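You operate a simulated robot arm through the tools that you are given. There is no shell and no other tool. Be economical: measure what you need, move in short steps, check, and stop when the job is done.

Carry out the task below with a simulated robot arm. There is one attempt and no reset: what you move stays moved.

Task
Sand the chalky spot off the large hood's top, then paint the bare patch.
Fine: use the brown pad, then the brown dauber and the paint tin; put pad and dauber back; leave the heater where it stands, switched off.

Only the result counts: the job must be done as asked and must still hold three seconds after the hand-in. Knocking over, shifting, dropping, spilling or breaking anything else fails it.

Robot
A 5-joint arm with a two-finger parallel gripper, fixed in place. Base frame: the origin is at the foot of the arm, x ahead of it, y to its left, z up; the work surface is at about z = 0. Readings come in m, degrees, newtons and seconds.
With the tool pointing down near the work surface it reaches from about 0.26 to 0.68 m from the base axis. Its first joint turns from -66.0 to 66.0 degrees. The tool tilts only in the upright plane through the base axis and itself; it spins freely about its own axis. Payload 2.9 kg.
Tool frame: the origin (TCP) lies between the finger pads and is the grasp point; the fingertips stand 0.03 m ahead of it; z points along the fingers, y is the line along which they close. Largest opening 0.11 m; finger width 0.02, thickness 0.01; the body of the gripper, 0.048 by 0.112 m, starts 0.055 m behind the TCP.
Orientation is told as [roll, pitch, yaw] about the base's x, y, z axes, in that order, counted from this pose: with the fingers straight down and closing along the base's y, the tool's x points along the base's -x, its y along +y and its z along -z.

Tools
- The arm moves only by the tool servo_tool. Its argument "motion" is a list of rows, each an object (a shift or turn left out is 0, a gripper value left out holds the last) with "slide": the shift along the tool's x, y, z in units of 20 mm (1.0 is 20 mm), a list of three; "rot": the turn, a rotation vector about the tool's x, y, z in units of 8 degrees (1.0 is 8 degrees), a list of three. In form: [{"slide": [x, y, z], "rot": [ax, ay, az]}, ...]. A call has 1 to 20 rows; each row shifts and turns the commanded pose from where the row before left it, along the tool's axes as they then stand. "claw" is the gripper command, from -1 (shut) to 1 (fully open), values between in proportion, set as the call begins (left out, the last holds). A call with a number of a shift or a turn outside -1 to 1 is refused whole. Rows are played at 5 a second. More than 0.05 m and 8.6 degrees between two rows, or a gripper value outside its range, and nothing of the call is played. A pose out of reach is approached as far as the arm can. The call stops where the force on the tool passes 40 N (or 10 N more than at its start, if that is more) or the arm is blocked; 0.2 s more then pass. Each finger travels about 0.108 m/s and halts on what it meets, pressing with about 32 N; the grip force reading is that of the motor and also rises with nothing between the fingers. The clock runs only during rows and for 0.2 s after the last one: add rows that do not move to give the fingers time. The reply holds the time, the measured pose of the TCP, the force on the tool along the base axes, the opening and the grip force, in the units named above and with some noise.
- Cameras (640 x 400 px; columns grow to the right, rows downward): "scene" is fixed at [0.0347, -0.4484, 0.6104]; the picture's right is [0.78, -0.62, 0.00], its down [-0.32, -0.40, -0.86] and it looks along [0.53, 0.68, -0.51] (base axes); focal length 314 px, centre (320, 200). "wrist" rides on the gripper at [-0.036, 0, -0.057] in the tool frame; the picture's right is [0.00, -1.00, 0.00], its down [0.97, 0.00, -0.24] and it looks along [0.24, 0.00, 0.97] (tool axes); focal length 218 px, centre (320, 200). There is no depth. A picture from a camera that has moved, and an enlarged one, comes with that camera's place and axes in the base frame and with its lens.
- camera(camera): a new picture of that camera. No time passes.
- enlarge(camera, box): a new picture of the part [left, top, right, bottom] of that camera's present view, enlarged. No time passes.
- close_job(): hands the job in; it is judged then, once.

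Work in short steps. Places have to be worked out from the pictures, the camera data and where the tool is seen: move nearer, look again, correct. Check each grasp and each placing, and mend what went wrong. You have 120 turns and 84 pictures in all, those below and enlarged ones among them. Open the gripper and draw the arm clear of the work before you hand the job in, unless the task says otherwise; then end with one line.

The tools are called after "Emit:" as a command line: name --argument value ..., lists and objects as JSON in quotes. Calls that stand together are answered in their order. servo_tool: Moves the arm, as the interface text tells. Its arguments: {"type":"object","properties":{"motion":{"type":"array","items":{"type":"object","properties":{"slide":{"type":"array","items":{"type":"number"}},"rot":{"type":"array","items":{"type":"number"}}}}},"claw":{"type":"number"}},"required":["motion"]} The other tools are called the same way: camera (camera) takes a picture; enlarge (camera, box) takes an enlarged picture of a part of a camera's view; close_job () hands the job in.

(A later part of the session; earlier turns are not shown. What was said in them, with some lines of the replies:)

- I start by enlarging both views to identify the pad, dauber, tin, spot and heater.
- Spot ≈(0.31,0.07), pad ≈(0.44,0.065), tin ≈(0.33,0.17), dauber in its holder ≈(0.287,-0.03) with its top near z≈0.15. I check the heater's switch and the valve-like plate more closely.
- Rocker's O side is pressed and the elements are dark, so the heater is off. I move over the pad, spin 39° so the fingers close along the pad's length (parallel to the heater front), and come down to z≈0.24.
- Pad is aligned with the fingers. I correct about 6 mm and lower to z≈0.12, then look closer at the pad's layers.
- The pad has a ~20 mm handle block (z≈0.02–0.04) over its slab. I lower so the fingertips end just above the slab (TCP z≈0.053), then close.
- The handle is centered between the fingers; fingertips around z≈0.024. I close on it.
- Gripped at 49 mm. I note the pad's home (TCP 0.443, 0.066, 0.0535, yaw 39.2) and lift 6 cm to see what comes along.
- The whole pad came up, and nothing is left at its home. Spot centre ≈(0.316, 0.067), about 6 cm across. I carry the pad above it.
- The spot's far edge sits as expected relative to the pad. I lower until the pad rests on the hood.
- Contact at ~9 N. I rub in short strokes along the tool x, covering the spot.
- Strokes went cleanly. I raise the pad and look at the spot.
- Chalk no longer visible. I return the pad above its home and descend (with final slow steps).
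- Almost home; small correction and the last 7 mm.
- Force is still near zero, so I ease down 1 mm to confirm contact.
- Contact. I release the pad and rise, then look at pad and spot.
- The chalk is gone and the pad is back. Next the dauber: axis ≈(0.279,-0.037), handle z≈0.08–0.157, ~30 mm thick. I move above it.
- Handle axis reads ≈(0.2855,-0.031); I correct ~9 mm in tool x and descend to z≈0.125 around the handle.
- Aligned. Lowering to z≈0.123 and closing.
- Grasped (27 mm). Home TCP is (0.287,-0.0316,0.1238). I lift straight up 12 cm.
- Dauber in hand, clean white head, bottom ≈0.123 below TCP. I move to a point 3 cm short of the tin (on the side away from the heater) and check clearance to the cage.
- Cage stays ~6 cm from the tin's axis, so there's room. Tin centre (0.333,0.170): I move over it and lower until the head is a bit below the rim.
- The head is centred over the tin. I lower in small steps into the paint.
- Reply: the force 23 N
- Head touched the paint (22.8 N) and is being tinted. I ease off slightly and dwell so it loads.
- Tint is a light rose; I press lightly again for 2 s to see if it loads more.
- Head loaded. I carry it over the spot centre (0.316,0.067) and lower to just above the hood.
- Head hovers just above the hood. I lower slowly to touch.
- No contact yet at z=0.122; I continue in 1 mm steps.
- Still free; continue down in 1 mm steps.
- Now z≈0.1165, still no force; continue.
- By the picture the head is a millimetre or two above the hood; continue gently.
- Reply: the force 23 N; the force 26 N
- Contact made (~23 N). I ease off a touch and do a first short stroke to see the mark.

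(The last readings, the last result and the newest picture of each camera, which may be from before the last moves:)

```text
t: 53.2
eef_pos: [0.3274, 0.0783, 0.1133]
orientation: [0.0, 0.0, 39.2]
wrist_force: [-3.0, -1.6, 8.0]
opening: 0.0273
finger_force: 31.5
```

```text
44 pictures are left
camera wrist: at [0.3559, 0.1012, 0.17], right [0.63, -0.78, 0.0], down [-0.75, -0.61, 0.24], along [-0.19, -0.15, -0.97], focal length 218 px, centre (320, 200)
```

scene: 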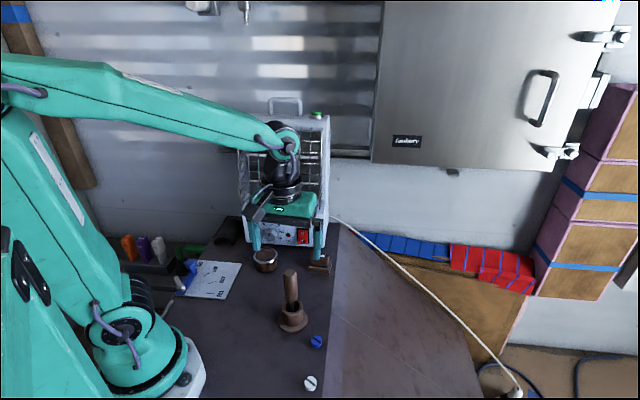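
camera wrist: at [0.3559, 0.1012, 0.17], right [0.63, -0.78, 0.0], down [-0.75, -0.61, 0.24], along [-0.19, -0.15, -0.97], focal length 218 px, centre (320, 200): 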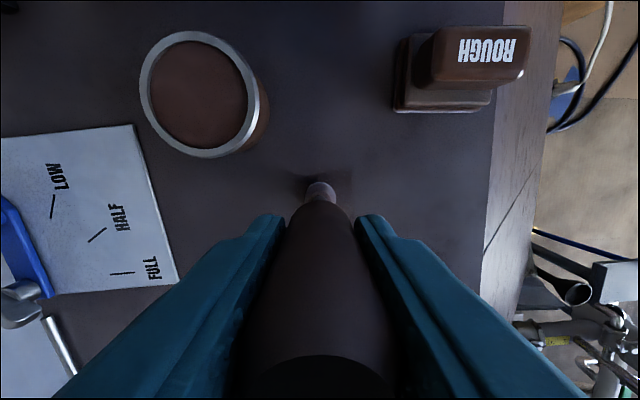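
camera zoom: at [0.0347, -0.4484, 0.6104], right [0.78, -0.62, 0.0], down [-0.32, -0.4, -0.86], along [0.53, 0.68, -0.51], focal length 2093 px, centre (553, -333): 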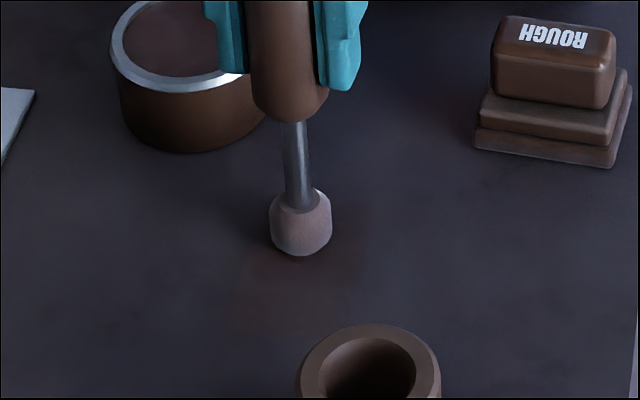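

A faint brown tint is appearing on the patch. I continue with a raster covering the whole spot.

Emit:
servo_tool --motion '[{"slide": [0, 0.5, 0]}, {"slide": [0.5, 0, 0]}, {"slide": [0.5, 0, 0]}, {"slide": [0.5, 0, 0]}, {"slide": [0, 0.5, 0]}, {"slide": [-0.5, 0, 0]}, {"slide": [-0.6, 0, 0]}, {"slide": [0.3, -0.5, 0]}, {"slide": [0, -0.5, 0]}, {"slide": [-0.5, -0.5, 0]}, {"slide": [0.5, 0, 0]}, {"slide": [0.5, 0, 0]}, {"slide": [0.5, 0, 0]}, {"slide": [-0.2, -0.5, 0]}, {"slide": [-0.5, 0, 0]}, {"slide": [-0.5, 0, 0]}, {"slide": [0.4, 0.5, 0]}, {"slide": [0, 0.5, 0]}, {}]'

Emit:
enlarge --camera "scene" --box '[240, 240, 330, 320]'

```text
t: 57.2
eef_pos: [0.314, 0.0663, 0.1128]
orientation: [0.0, -0.1, 39.2]
wrist_force: [0.0, -0.3, 1.9]
opening: 0.0274
finger_force: 32.2
```

```text
5.00 times, centred on (285, 280) of scene
camera zoom: at [0.0347, -0.4484, 0.6104], right [0.78, -0.62, 0.0], down [-0.32, -0.4, -0.86], along [0.53, 0.68, -0.51], focal length 1570 px, centre (495, -200)
```

zoom: 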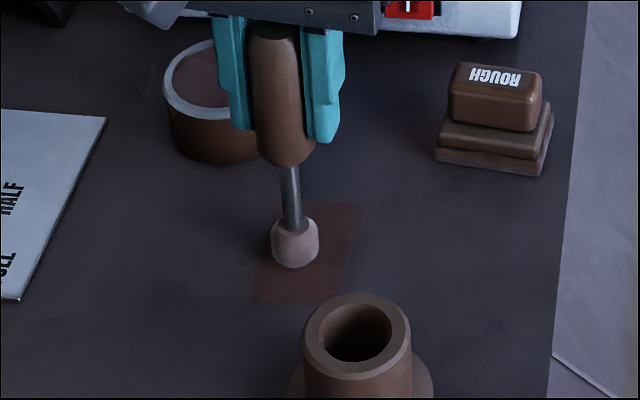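

A brown patch is now visible. I lift and back off to see how evenly it is covered.

Emit:
servo_tool --motion '[{"slide": [0, 0, -1]}, {"slide": [-1, 0, -1]}, {"slide": [-1, 0, -1]}, {"slide": [-1, 0, -1]}, {}]'

Emit:
enlarge --camera "scene" --box '[240, 240, 330, 320]'

```text
t: 58.4
eef_pos: [0.3599, 0.1057, 0.1934]
orientation: [0.0, 0.0, 39.2]
wrist_force: [0.0, 0.5, -0.5]
opening: 0.0274
finger_force: 32.1
```

```text
5.00 times, centred on (285, 280) of scene
camera zoom: at [0.0347, -0.4484, 0.6104], right [0.78, -0.62, 0.0], down [-0.32, -0.4, -0.86], along [0.53, 0.68, -0.51], focal length 1570 px, centre (495, -200)
```

zoom: 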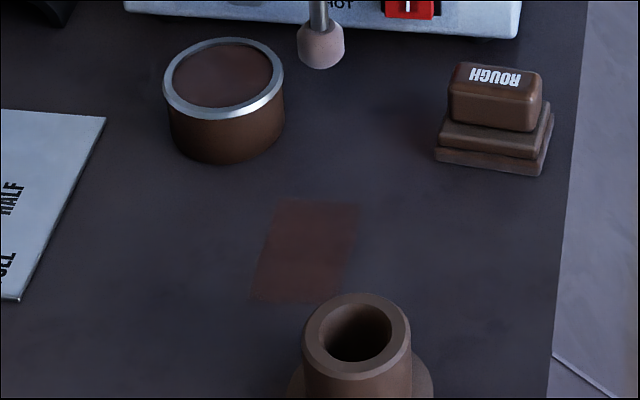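

The patch looks mostly covered. I move the tool back so the wrist camera sees it from above.

Emit:
servo_tool --motion '[{"slide": [0, 0, -1]}, {"slide": [0, 0, -1]}, {"slide": [1, 0, -0.5]}, {"slide": [1, 0, 0]}, {"slide": [1, 0, 0]}, {"slide": [1, 0, 0]}, {"slide": [1, 0, 0]}, {"slide": [0.9, 0, 0]}, {}]'

Emit:
enlarge --camera "wrist" --box '[240, 60, 400, 200]'

```text
t: 60.4
eef_pos: [0.2686, 0.0303, 0.2419]
orientation: [0.0, 0.0, 39.2]
wrist_force: [0.0, -0.1, 0.2]
opening: 0.0275
finger_force: 31.7
```

```text
2.86 times, centred on (320, 130) of wrist
camera zoom: at [0.2969, 0.053, 0.2999], right [0.63, -0.78, 0.0], down [-0.75, -0.61, 0.24], along [-0.19, -0.15, -0.97], focal length 624 px, centre (320, 400)
```

zoom: 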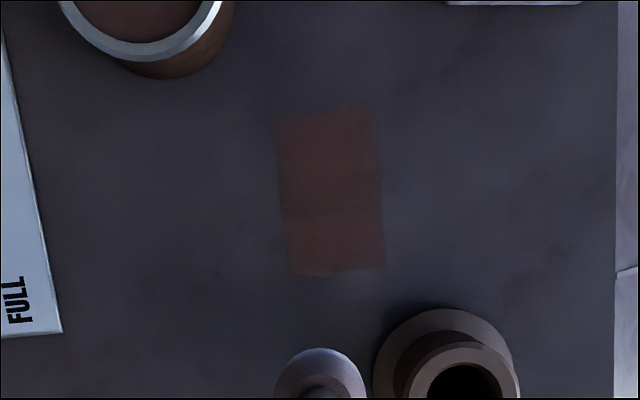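

The painted area is a ~5×7.5 cm rectangle centred on (0.317,0.065), slightly faint at the edges. I do a second, slightly wider pass; first down to just above contact.

Emit:
servo_tool --motion '[{"slide": [-0.99, -0.06, 0]}, {"slide": [-0.99, -0.06, 0]}, {"slide": [-0.99, -0.07, 0]}, {}, {"slide": [0, 0, 1]}, {"slide": [0, 0, 1]}, {"slide": [0, 0, 1]}, {"slide": [0, 0, 1]}, {"slide": [0, 0, 1]}, {"slide": [0, 0, 0.9]}, {"slide": [0, 0, 0.3]}, {}]'

Emit:
servo_tool --motion '[{"slide": [0, 0, 0.08]}, {"slide": [0, 0, 0.05]}, {}]'

```text
t: 63.0
eef_pos: [0.3191, 0.0657, 0.1193]
orientation: [0.0, 0.0, 39.2]
wrist_force: [-0.5, 0.3, -0.2]
opening: 0.0275
finger_force: 32.0
```

```text
t: 63.8
eef_pos: [0.3181, 0.065, 0.116]
orientation: [0.0, 0.0, 39.2]
wrist_force: [-0.3, 0.0, -0.6]
opening: 0.0275
finger_force: 31.6
```

Not yet touching; two more small steps.

Emit:
servo_tool --motion '[{"slide": [0, 0, 0.06]}, {"slide": [0, 0, 0.05]}, {}]'

```text
t: 64.6
eef_pos: [0.3185, 0.0658, 0.1147]
orientation: [-0.1, 0.0, 39.2]
wrist_force: [0.5, -0.4, -0.5]
opening: 0.0275
finger_force: 31.0
```

Still free at ~0.114; one more.

Emit:
servo_tool --motion '[{"slide": [0, 0, 0.06]}, {}]'

```text
t: 65.2
eef_pos: [0.3184, 0.0641, 0.113]
orientation: [0.0, -0.1, 39.3]
wrist_force: [0.3, 0.9, 0.4]
opening: 0.0273
finger_force: 31.9
```

Emit:
servo_tool --motion '[{"slide": [0, 0, 0.05]}, {}]'

```text
t: 65.8
eef_pos: [0.3183, 0.0652, 0.1134]
orientation: [-0.1, -0.1, 39.2]
wrist_force: [-4.9, -0.6, 23.3]
opening: 0.0276
finger_force: 32.0
```

Contact. Easing slightly, I run the wider raster.

Emit:
servo_tool --motion '[{"slide": [0, 0, -0.02]}, {"slide": [-0.6, 0, 0]}, {"slide": [-0.6, 0, 0]}, {"slide": [0, 0.4, 0]}, {"slide": [0, 0.4, 0]}, {"slide": [0.6, 0, 0]}, {"slide": [0.6, 0, 0]}, {"slide": [0.6, 0, 0]}, {"slide": [0.6, 0, 0]}, {"slide": [0, -0.4, 0]}, {"slide": [0, -0.4, 0]}, {"slide": [0, -0.4, 0]}, {"slide": [0, -0.4, 0]}, {"slide": [-0.6, 0, 0]}, {"slide": [-0.6, 0, 0]}, {"slide": [-0.6, 0, 0]}, {"slide": [-0.6, 0, 0]}, {"slide": [0, 0.4, 0]}, {"slide": [0.6, 0.4, 0]}, {"slide": [0.6, 0, 0]}]'

Emit:
servo_tool --motion '[{"slide": [0, 0, -1]}, {"slide": [0, 0, -1]}, {"slide": [0, 0, -1]}, {"slide": [0, 0, -1]}, {"slide": [0, 0, -1]}, {"slide": [0, 0, -1]}, {"slide": [1, 0, -0.5]}, {"slide": [1, 0, 0]}, {"slide": [1, 0, 0]}, {}]'

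Emit:
enlarge --camera "wrist" --box '[240, 60, 400, 200]'

```text
t: 70.0
eef_pos: [0.3163, 0.0659, 0.1126]
orientation: [0.0, 0.0, 39.2]
wrist_force: [0.0, -0.5, -1.2]
opening: 0.0275
finger_force: 32.3
```

```text
t: 72.2
eef_pos: [0.2705, 0.0265, 0.2444]
orientation: [0.0, 0.1, 39.2]
wrist_force: [0.2, 0.7, -0.8]
opening: 0.0274
finger_force: 31.5
```

```text
2.86 times, centred on (320, 130) of wrist
camera zoom: at [0.2981, 0.0501, 0.2999], right [0.63, -0.78, 0.0], down [-0.75, -0.61, 0.24], along [-0.19, -0.15, -0.97], focal length 624 px, centre (320, 400)
```

zoom: 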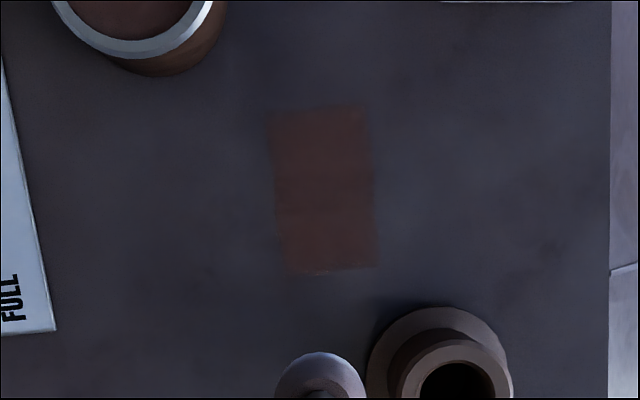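

Edges are crisp now. I zoom into the bottom edge where specks remain.

Emit:
enlarge --camera "wrist" --box '[296, 90, 346, 160]'

```text
5.71 times, centred on (321, 125) of wrist
camera zoom: at [0.2981, 0.0501, 0.2999], right [0.63, -0.78, 0.0], down [-0.75, -0.61, 0.24], along [-0.19, -0.15, -0.97], focal length 1247 px, centre (314, 629)
```

zoom: 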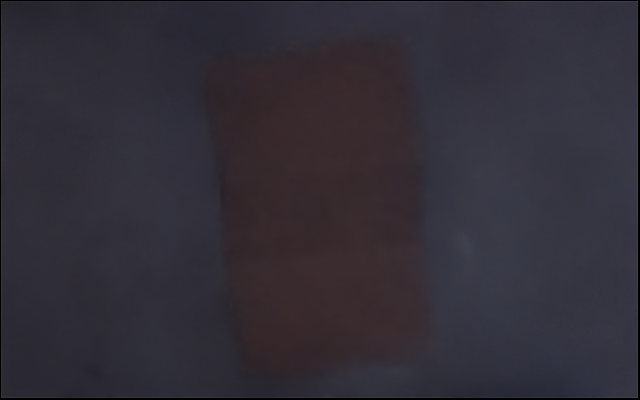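

Coverage is full. Now back to the holder: I move above (0.287,-0.0316) and check the alignment.

Emit:
servo_tool --motion '[{"slide": [0.4, -0.92, 0]}, {"slide": [0.4, -0.92, 0]}, {"slide": [0.4, -0.93, 0]}, {}, {"slide": [0, 0, 1]}, {"slide": [0, 0, 1]}, {}]'

Emit:
enlarge --camera "scene" --box '[240, 230, 340, 340]'

Emit:
camera --camera "wrist"

```text
t: 73.8
eef_pos: [0.2882, -0.0312, 0.2025]
orientation: [0.0, 0.0, 39.3]
wrist_force: [-0.9, 0.4, -0.3]
opening: 0.0274
finger_force: 32.3
```

```text
3.64 times, centred on (290, 285) of scene
camera zoom: at [0.0347, -0.4484, 0.6104], right [0.78, -0.62, 0.0], down [-0.32, -0.4, -0.86], along [0.53, 0.68, -0.51], focal length 1142 px, centre (429, -109)
```

zoom: 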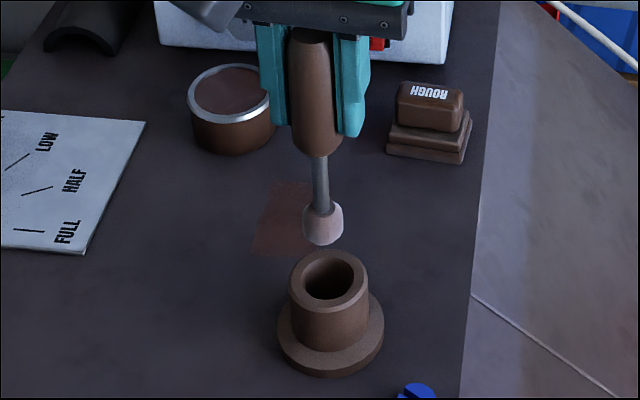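

```text
37 pictures are left
camera wrist: at [0.3148, -0.0085, 0.2598], right [0.63, -0.78, 0.0], down [-0.75, -0.61, 0.24], along [-0.19, -0.15, -0.97], focal length 218 px, centre (320, 200)
```

wrist: 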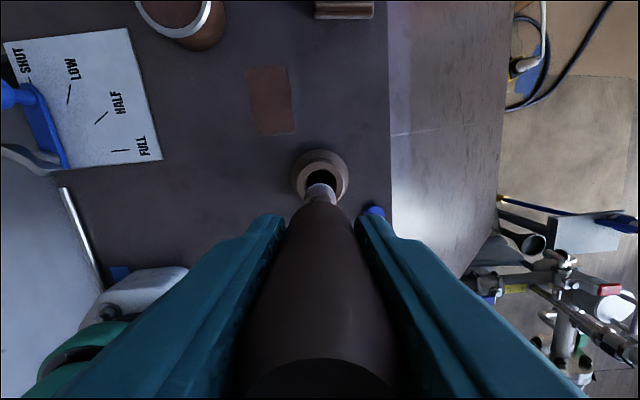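

Aligned with the holder. I descend gently, watching force.

Emit:
servo_tool --motion '[{"slide": [-0.0, 0, 0.6]}, {"slide": [0, 0, 0.6]}, {"slide": [0, 0, 0.6]}, {"slide": [0, 0, 0.6]}, {}]'

Emit:
enlarge --camera "scene" --box '[250, 250, 330, 340]'

```text
t: 75.0
eef_pos: [0.2883, -0.0317, 0.1537]
orientation: [0.0, -0.1, 39.2]
wrist_force: [0.3, -0.1, -0.4]
opening: 0.0274
finger_force: 31.5
```

```text
4.44 times, centred on (290, 295) of scene
camera zoom: at [0.0347, -0.4484, 0.6104], right [0.78, -0.62, 0.0], down [-0.32, -0.4, -0.86], along [0.53, 0.68, -0.51], focal length 1395 px, centre (453, -222)
```

zoom: 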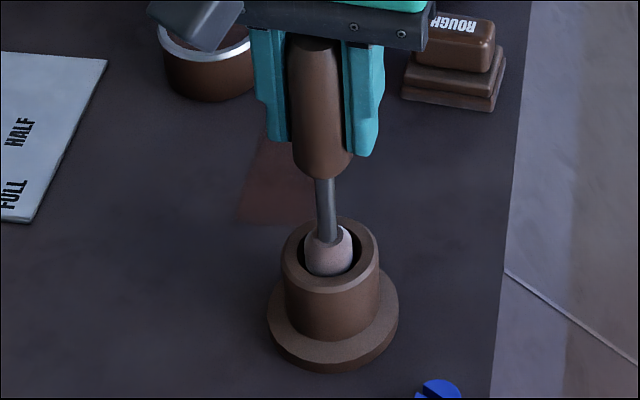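

The head is inside the cup, free of the rim. Continue down toward home height.

Emit:
servo_tool --motion '[{"slide": [-0.04, 0, 0.5]}, {"slide": [0, 0, 0.5]}, {"slide": [0, 0, 0.3]}, {"slide": [0, 0, 0.1]}, {}]'

```text
t: 76.2
eef_pos: [0.2884, -0.0299, 0.1264]
orientation: [0.0, -0.1, 39.3]
wrist_force: [-0.3, -0.5, -1.0]
opening: 0.0278
finger_force: 31.6
```

No contact yet; step down 1–2 mm at a time.

Emit:
servo_tool --motion '[{"slide": [0.06, 0, 0.08]}, {"slide": [0, 0, 0.06]}, {}]'

Emit:
servo_tool --motion '[{"slide": [0, 0, 0.06]}, {}]'

```text
t: 77.0
eef_pos: [0.2865, -0.0315, 0.1225]
orientation: [0.0, 0.0, 39.2]
wrist_force: [-0.7, 0.0, -0.3]
opening: 0.0273
finger_force: 31.9
```

```text
t: 77.6
eef_pos: [0.2859, -0.0309, 0.1227]
orientation: [0.0, 0.0, 39.2]
wrist_force: [-1.0, 0.3, -0.5]
opening: 0.0275
finger_force: 32.1
```

Still free, so the dauber slipped up slightly in the grip earlier; continue until it touches the holder floor.

Emit:
servo_tool --motion '[{"slide": [0, 0, 0.06]}, {}]'

Emit:
servo_tool --motion '[{"slide": [0, 0, 0.06]}, {}]'

Emit:
servo_tool --motion '[{"slide": [0, 0, 0.05]}, {}]'

```text
t: 78.2
eef_pos: [0.2883, -0.032, 0.1216]
orientation: [0.0, 0.1, 39.1]
wrist_force: [-0.3, 0.2, -0.5]
opening: 0.0275
finger_force: 32.0
```

```text
t: 78.8
eef_pos: [0.2864, -0.03, 0.1206]
orientation: [0.0, 0.0, 39.2]
wrist_force: [0.5, 0.6, -0.7]
opening: 0.0273
finger_force: 32.3
```

```text
t: 79.4
eef_pos: [0.2875, -0.0315, 0.12]
orientation: [-0.1, 0.0, 39.2]
wrist_force: [0.5, -0.5, -0.8]
opening: 0.0276
finger_force: 32.3
```

Continue; the hood contact height was 0.1135, so the floor must be close.

Emit:
servo_tool --motion '[{"slide": [0, 0, 0.06]}, {}]'

Emit:
servo_tool --motion '[{"slide": [0, 0, 0.05]}, {}]'

```text
t: 80.0
eef_pos: [0.2887, -0.0316, 0.1169]
orientation: [0.0, 0.1, 39.1]
wrist_force: [-0.4, 0.1, -1.1]
opening: 0.0274
finger_force: 31.9
```

```text
t: 80.6
eef_pos: [0.2876, -0.0306, 0.1171]
orientation: [0.0, 0.1, 39.2]
wrist_force: [-0.2, 1.2, -1.2]
opening: 0.0275
finger_force: 32.4
```

Two more millimetre steps.

Emit:
servo_tool --motion '[{"slide": [0, 0, 0.05]}, {}]'

Emit:
servo_tool --motion '[{"slide": [0, 0, 0.05]}, {}]'

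Emit:
enlarge --camera "scene" --box '[250, 250, 330, 340]'

```text
t: 81.2
eef_pos: [0.2884, -0.0316, 0.1161]
orientation: [0.0, -0.1, 39.2]
wrist_force: [-1.5, -0.8, 6.2]
opening: 0.0274
finger_force: 31.9
```

```text
t: 81.8
eef_pos: [0.2874, -0.03, 0.1163]
orientation: [0.0, -0.1, 39.2]
wrist_force: [-4.4, 0.2, 25.6]
opening: 0.0275
finger_force: 32.2
```

```text
4.44 times, centred on (290, 295) of scene
camera zoom: at [0.0346, -0.4484, 0.6104], right [0.78, -0.62, 0.0], down [-0.32, -0.4, -0.86], along [0.53, 0.68, -0.51], focal length 1395 px, centre (453, -222)
```

zoom: 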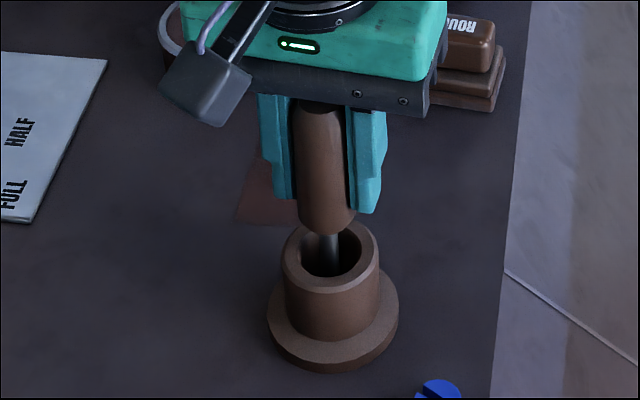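

Seated on the floor. I ease off 1 mm and open.

Emit:
servo_tool --motion '[{"slide": [0, 0, -0.05]}, {}]'

Emit:
servo_tool --motion '[{}, {}, {}, {}]' --claw 1

Emit:
enlarge --camera "scene" --box '[240, 220, 340, 340]'

```text
t: 82.4
eef_pos: [0.2872, -0.0308, 0.1164]
orientation: [-0.1, -0.1, 39.1]
wrist_force: [3.4, 0.9, 8.3]
opening: 0.0272
finger_force: 31.7
```

```text
t: 83.4
eef_pos: [0.2872, -0.0314, 0.1155]
orientation: [0.0, 0.0, 39.1]
wrist_force: [0.7, 0.1, 0.5]
opening: 0.11
finger_force: 0.0
```

```text
3.33 times, centred on (290, 280) of scene
camera zoom: at [0.0347, -0.4484, 0.6104], right [0.78, -0.62, 0.0], down [-0.32, -0.4, -0.86], along [0.53, 0.68, -0.51], focal length 1046 px, centre (420, -67)
```

zoom: 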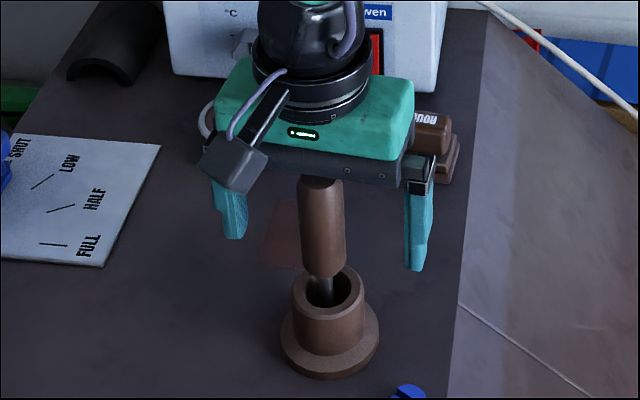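

The dauber stands in its holder. I rise straight up and clear, then look at the whole scene.

Emit:
servo_tool --motion '[{"slide": [0, 0, -0.5]}, {"slide": [0, 0, -1]}, {"slide": [0, 0, -1]}, {"slide": [0, 0, -1]}, {"slide": [0, 0, -1]}, {"slide": [0, 0, -1]}, {"slide": [0, 0, -1]}, {"slide": [0, 0, -1]}, {"slide": [0, 0, -1]}, {"slide": [0, 0, -1]}, {"slide": [0, 0, -1]}, {"slide": [0, 0, -1]}, {}]'

Emit:
camera --camera "scene"

Emit:
enlarge --camera "scene" --box '[220, 200, 350, 340]'

Emit:
camera --camera "wrist"

```text
t: 86.2
eef_pos: [0.2876, -0.0302, 0.3463]
orientation: [0.0, 0.0, 39.2]
wrist_force: [-0.3, -1.2, -0.1]
opening: 0.1098
finger_force: 0.1
```

```text
33 pictures are left
```

scene: 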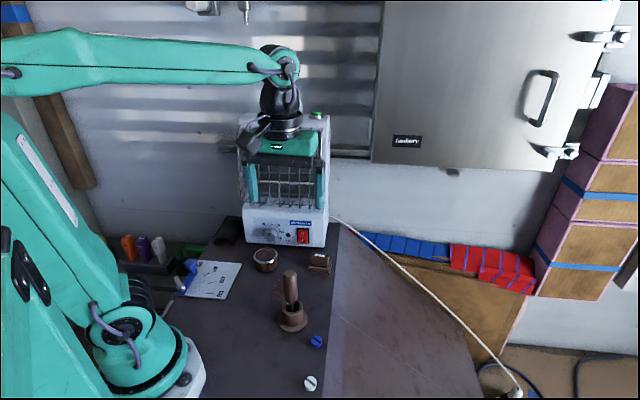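

```text
2.86 times, centred on (285, 270) of scene
camera zoom: at [0.0347, -0.4484, 0.6104], right [0.78, -0.62, 0.0], down [-0.32, -0.4, -0.86], along [0.53, 0.68, -0.51], focal length 897 px, centre (420, 0)
```

zoom: 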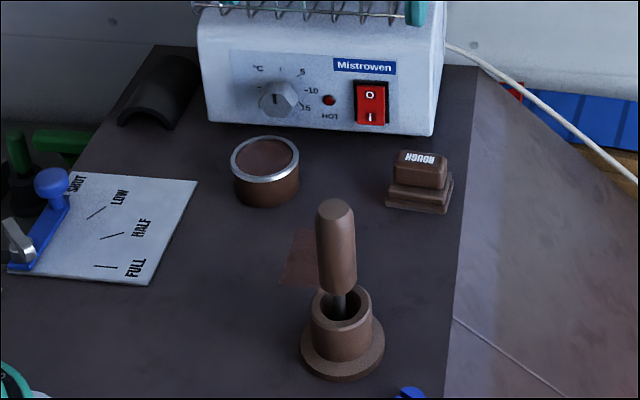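

```text
31 pictures are left
camera wrist: at [0.3148, -0.0091, 0.4032], right [0.63, -0.78, 0.0], down [-0.75, -0.61, 0.24], along [-0.19, -0.15, -0.97], focal length 218 px, centre (320, 200)
```

wrist: 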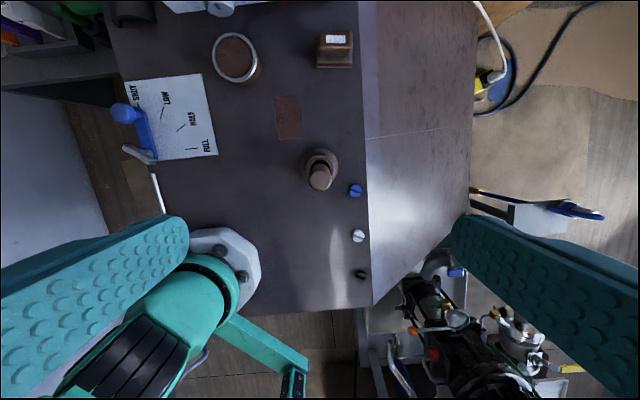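

Everything checks out: patch fully painted, pad and dauber back, tin and heater in place with the heater off, arm clear. I hand in.

Emit:
close_job

```text
The job is handed in.
```

I sanded the chalky spot off the large hood's top and painted the bare patch. The pad and dauber are back in place, and the heater was never touched and is switched off.
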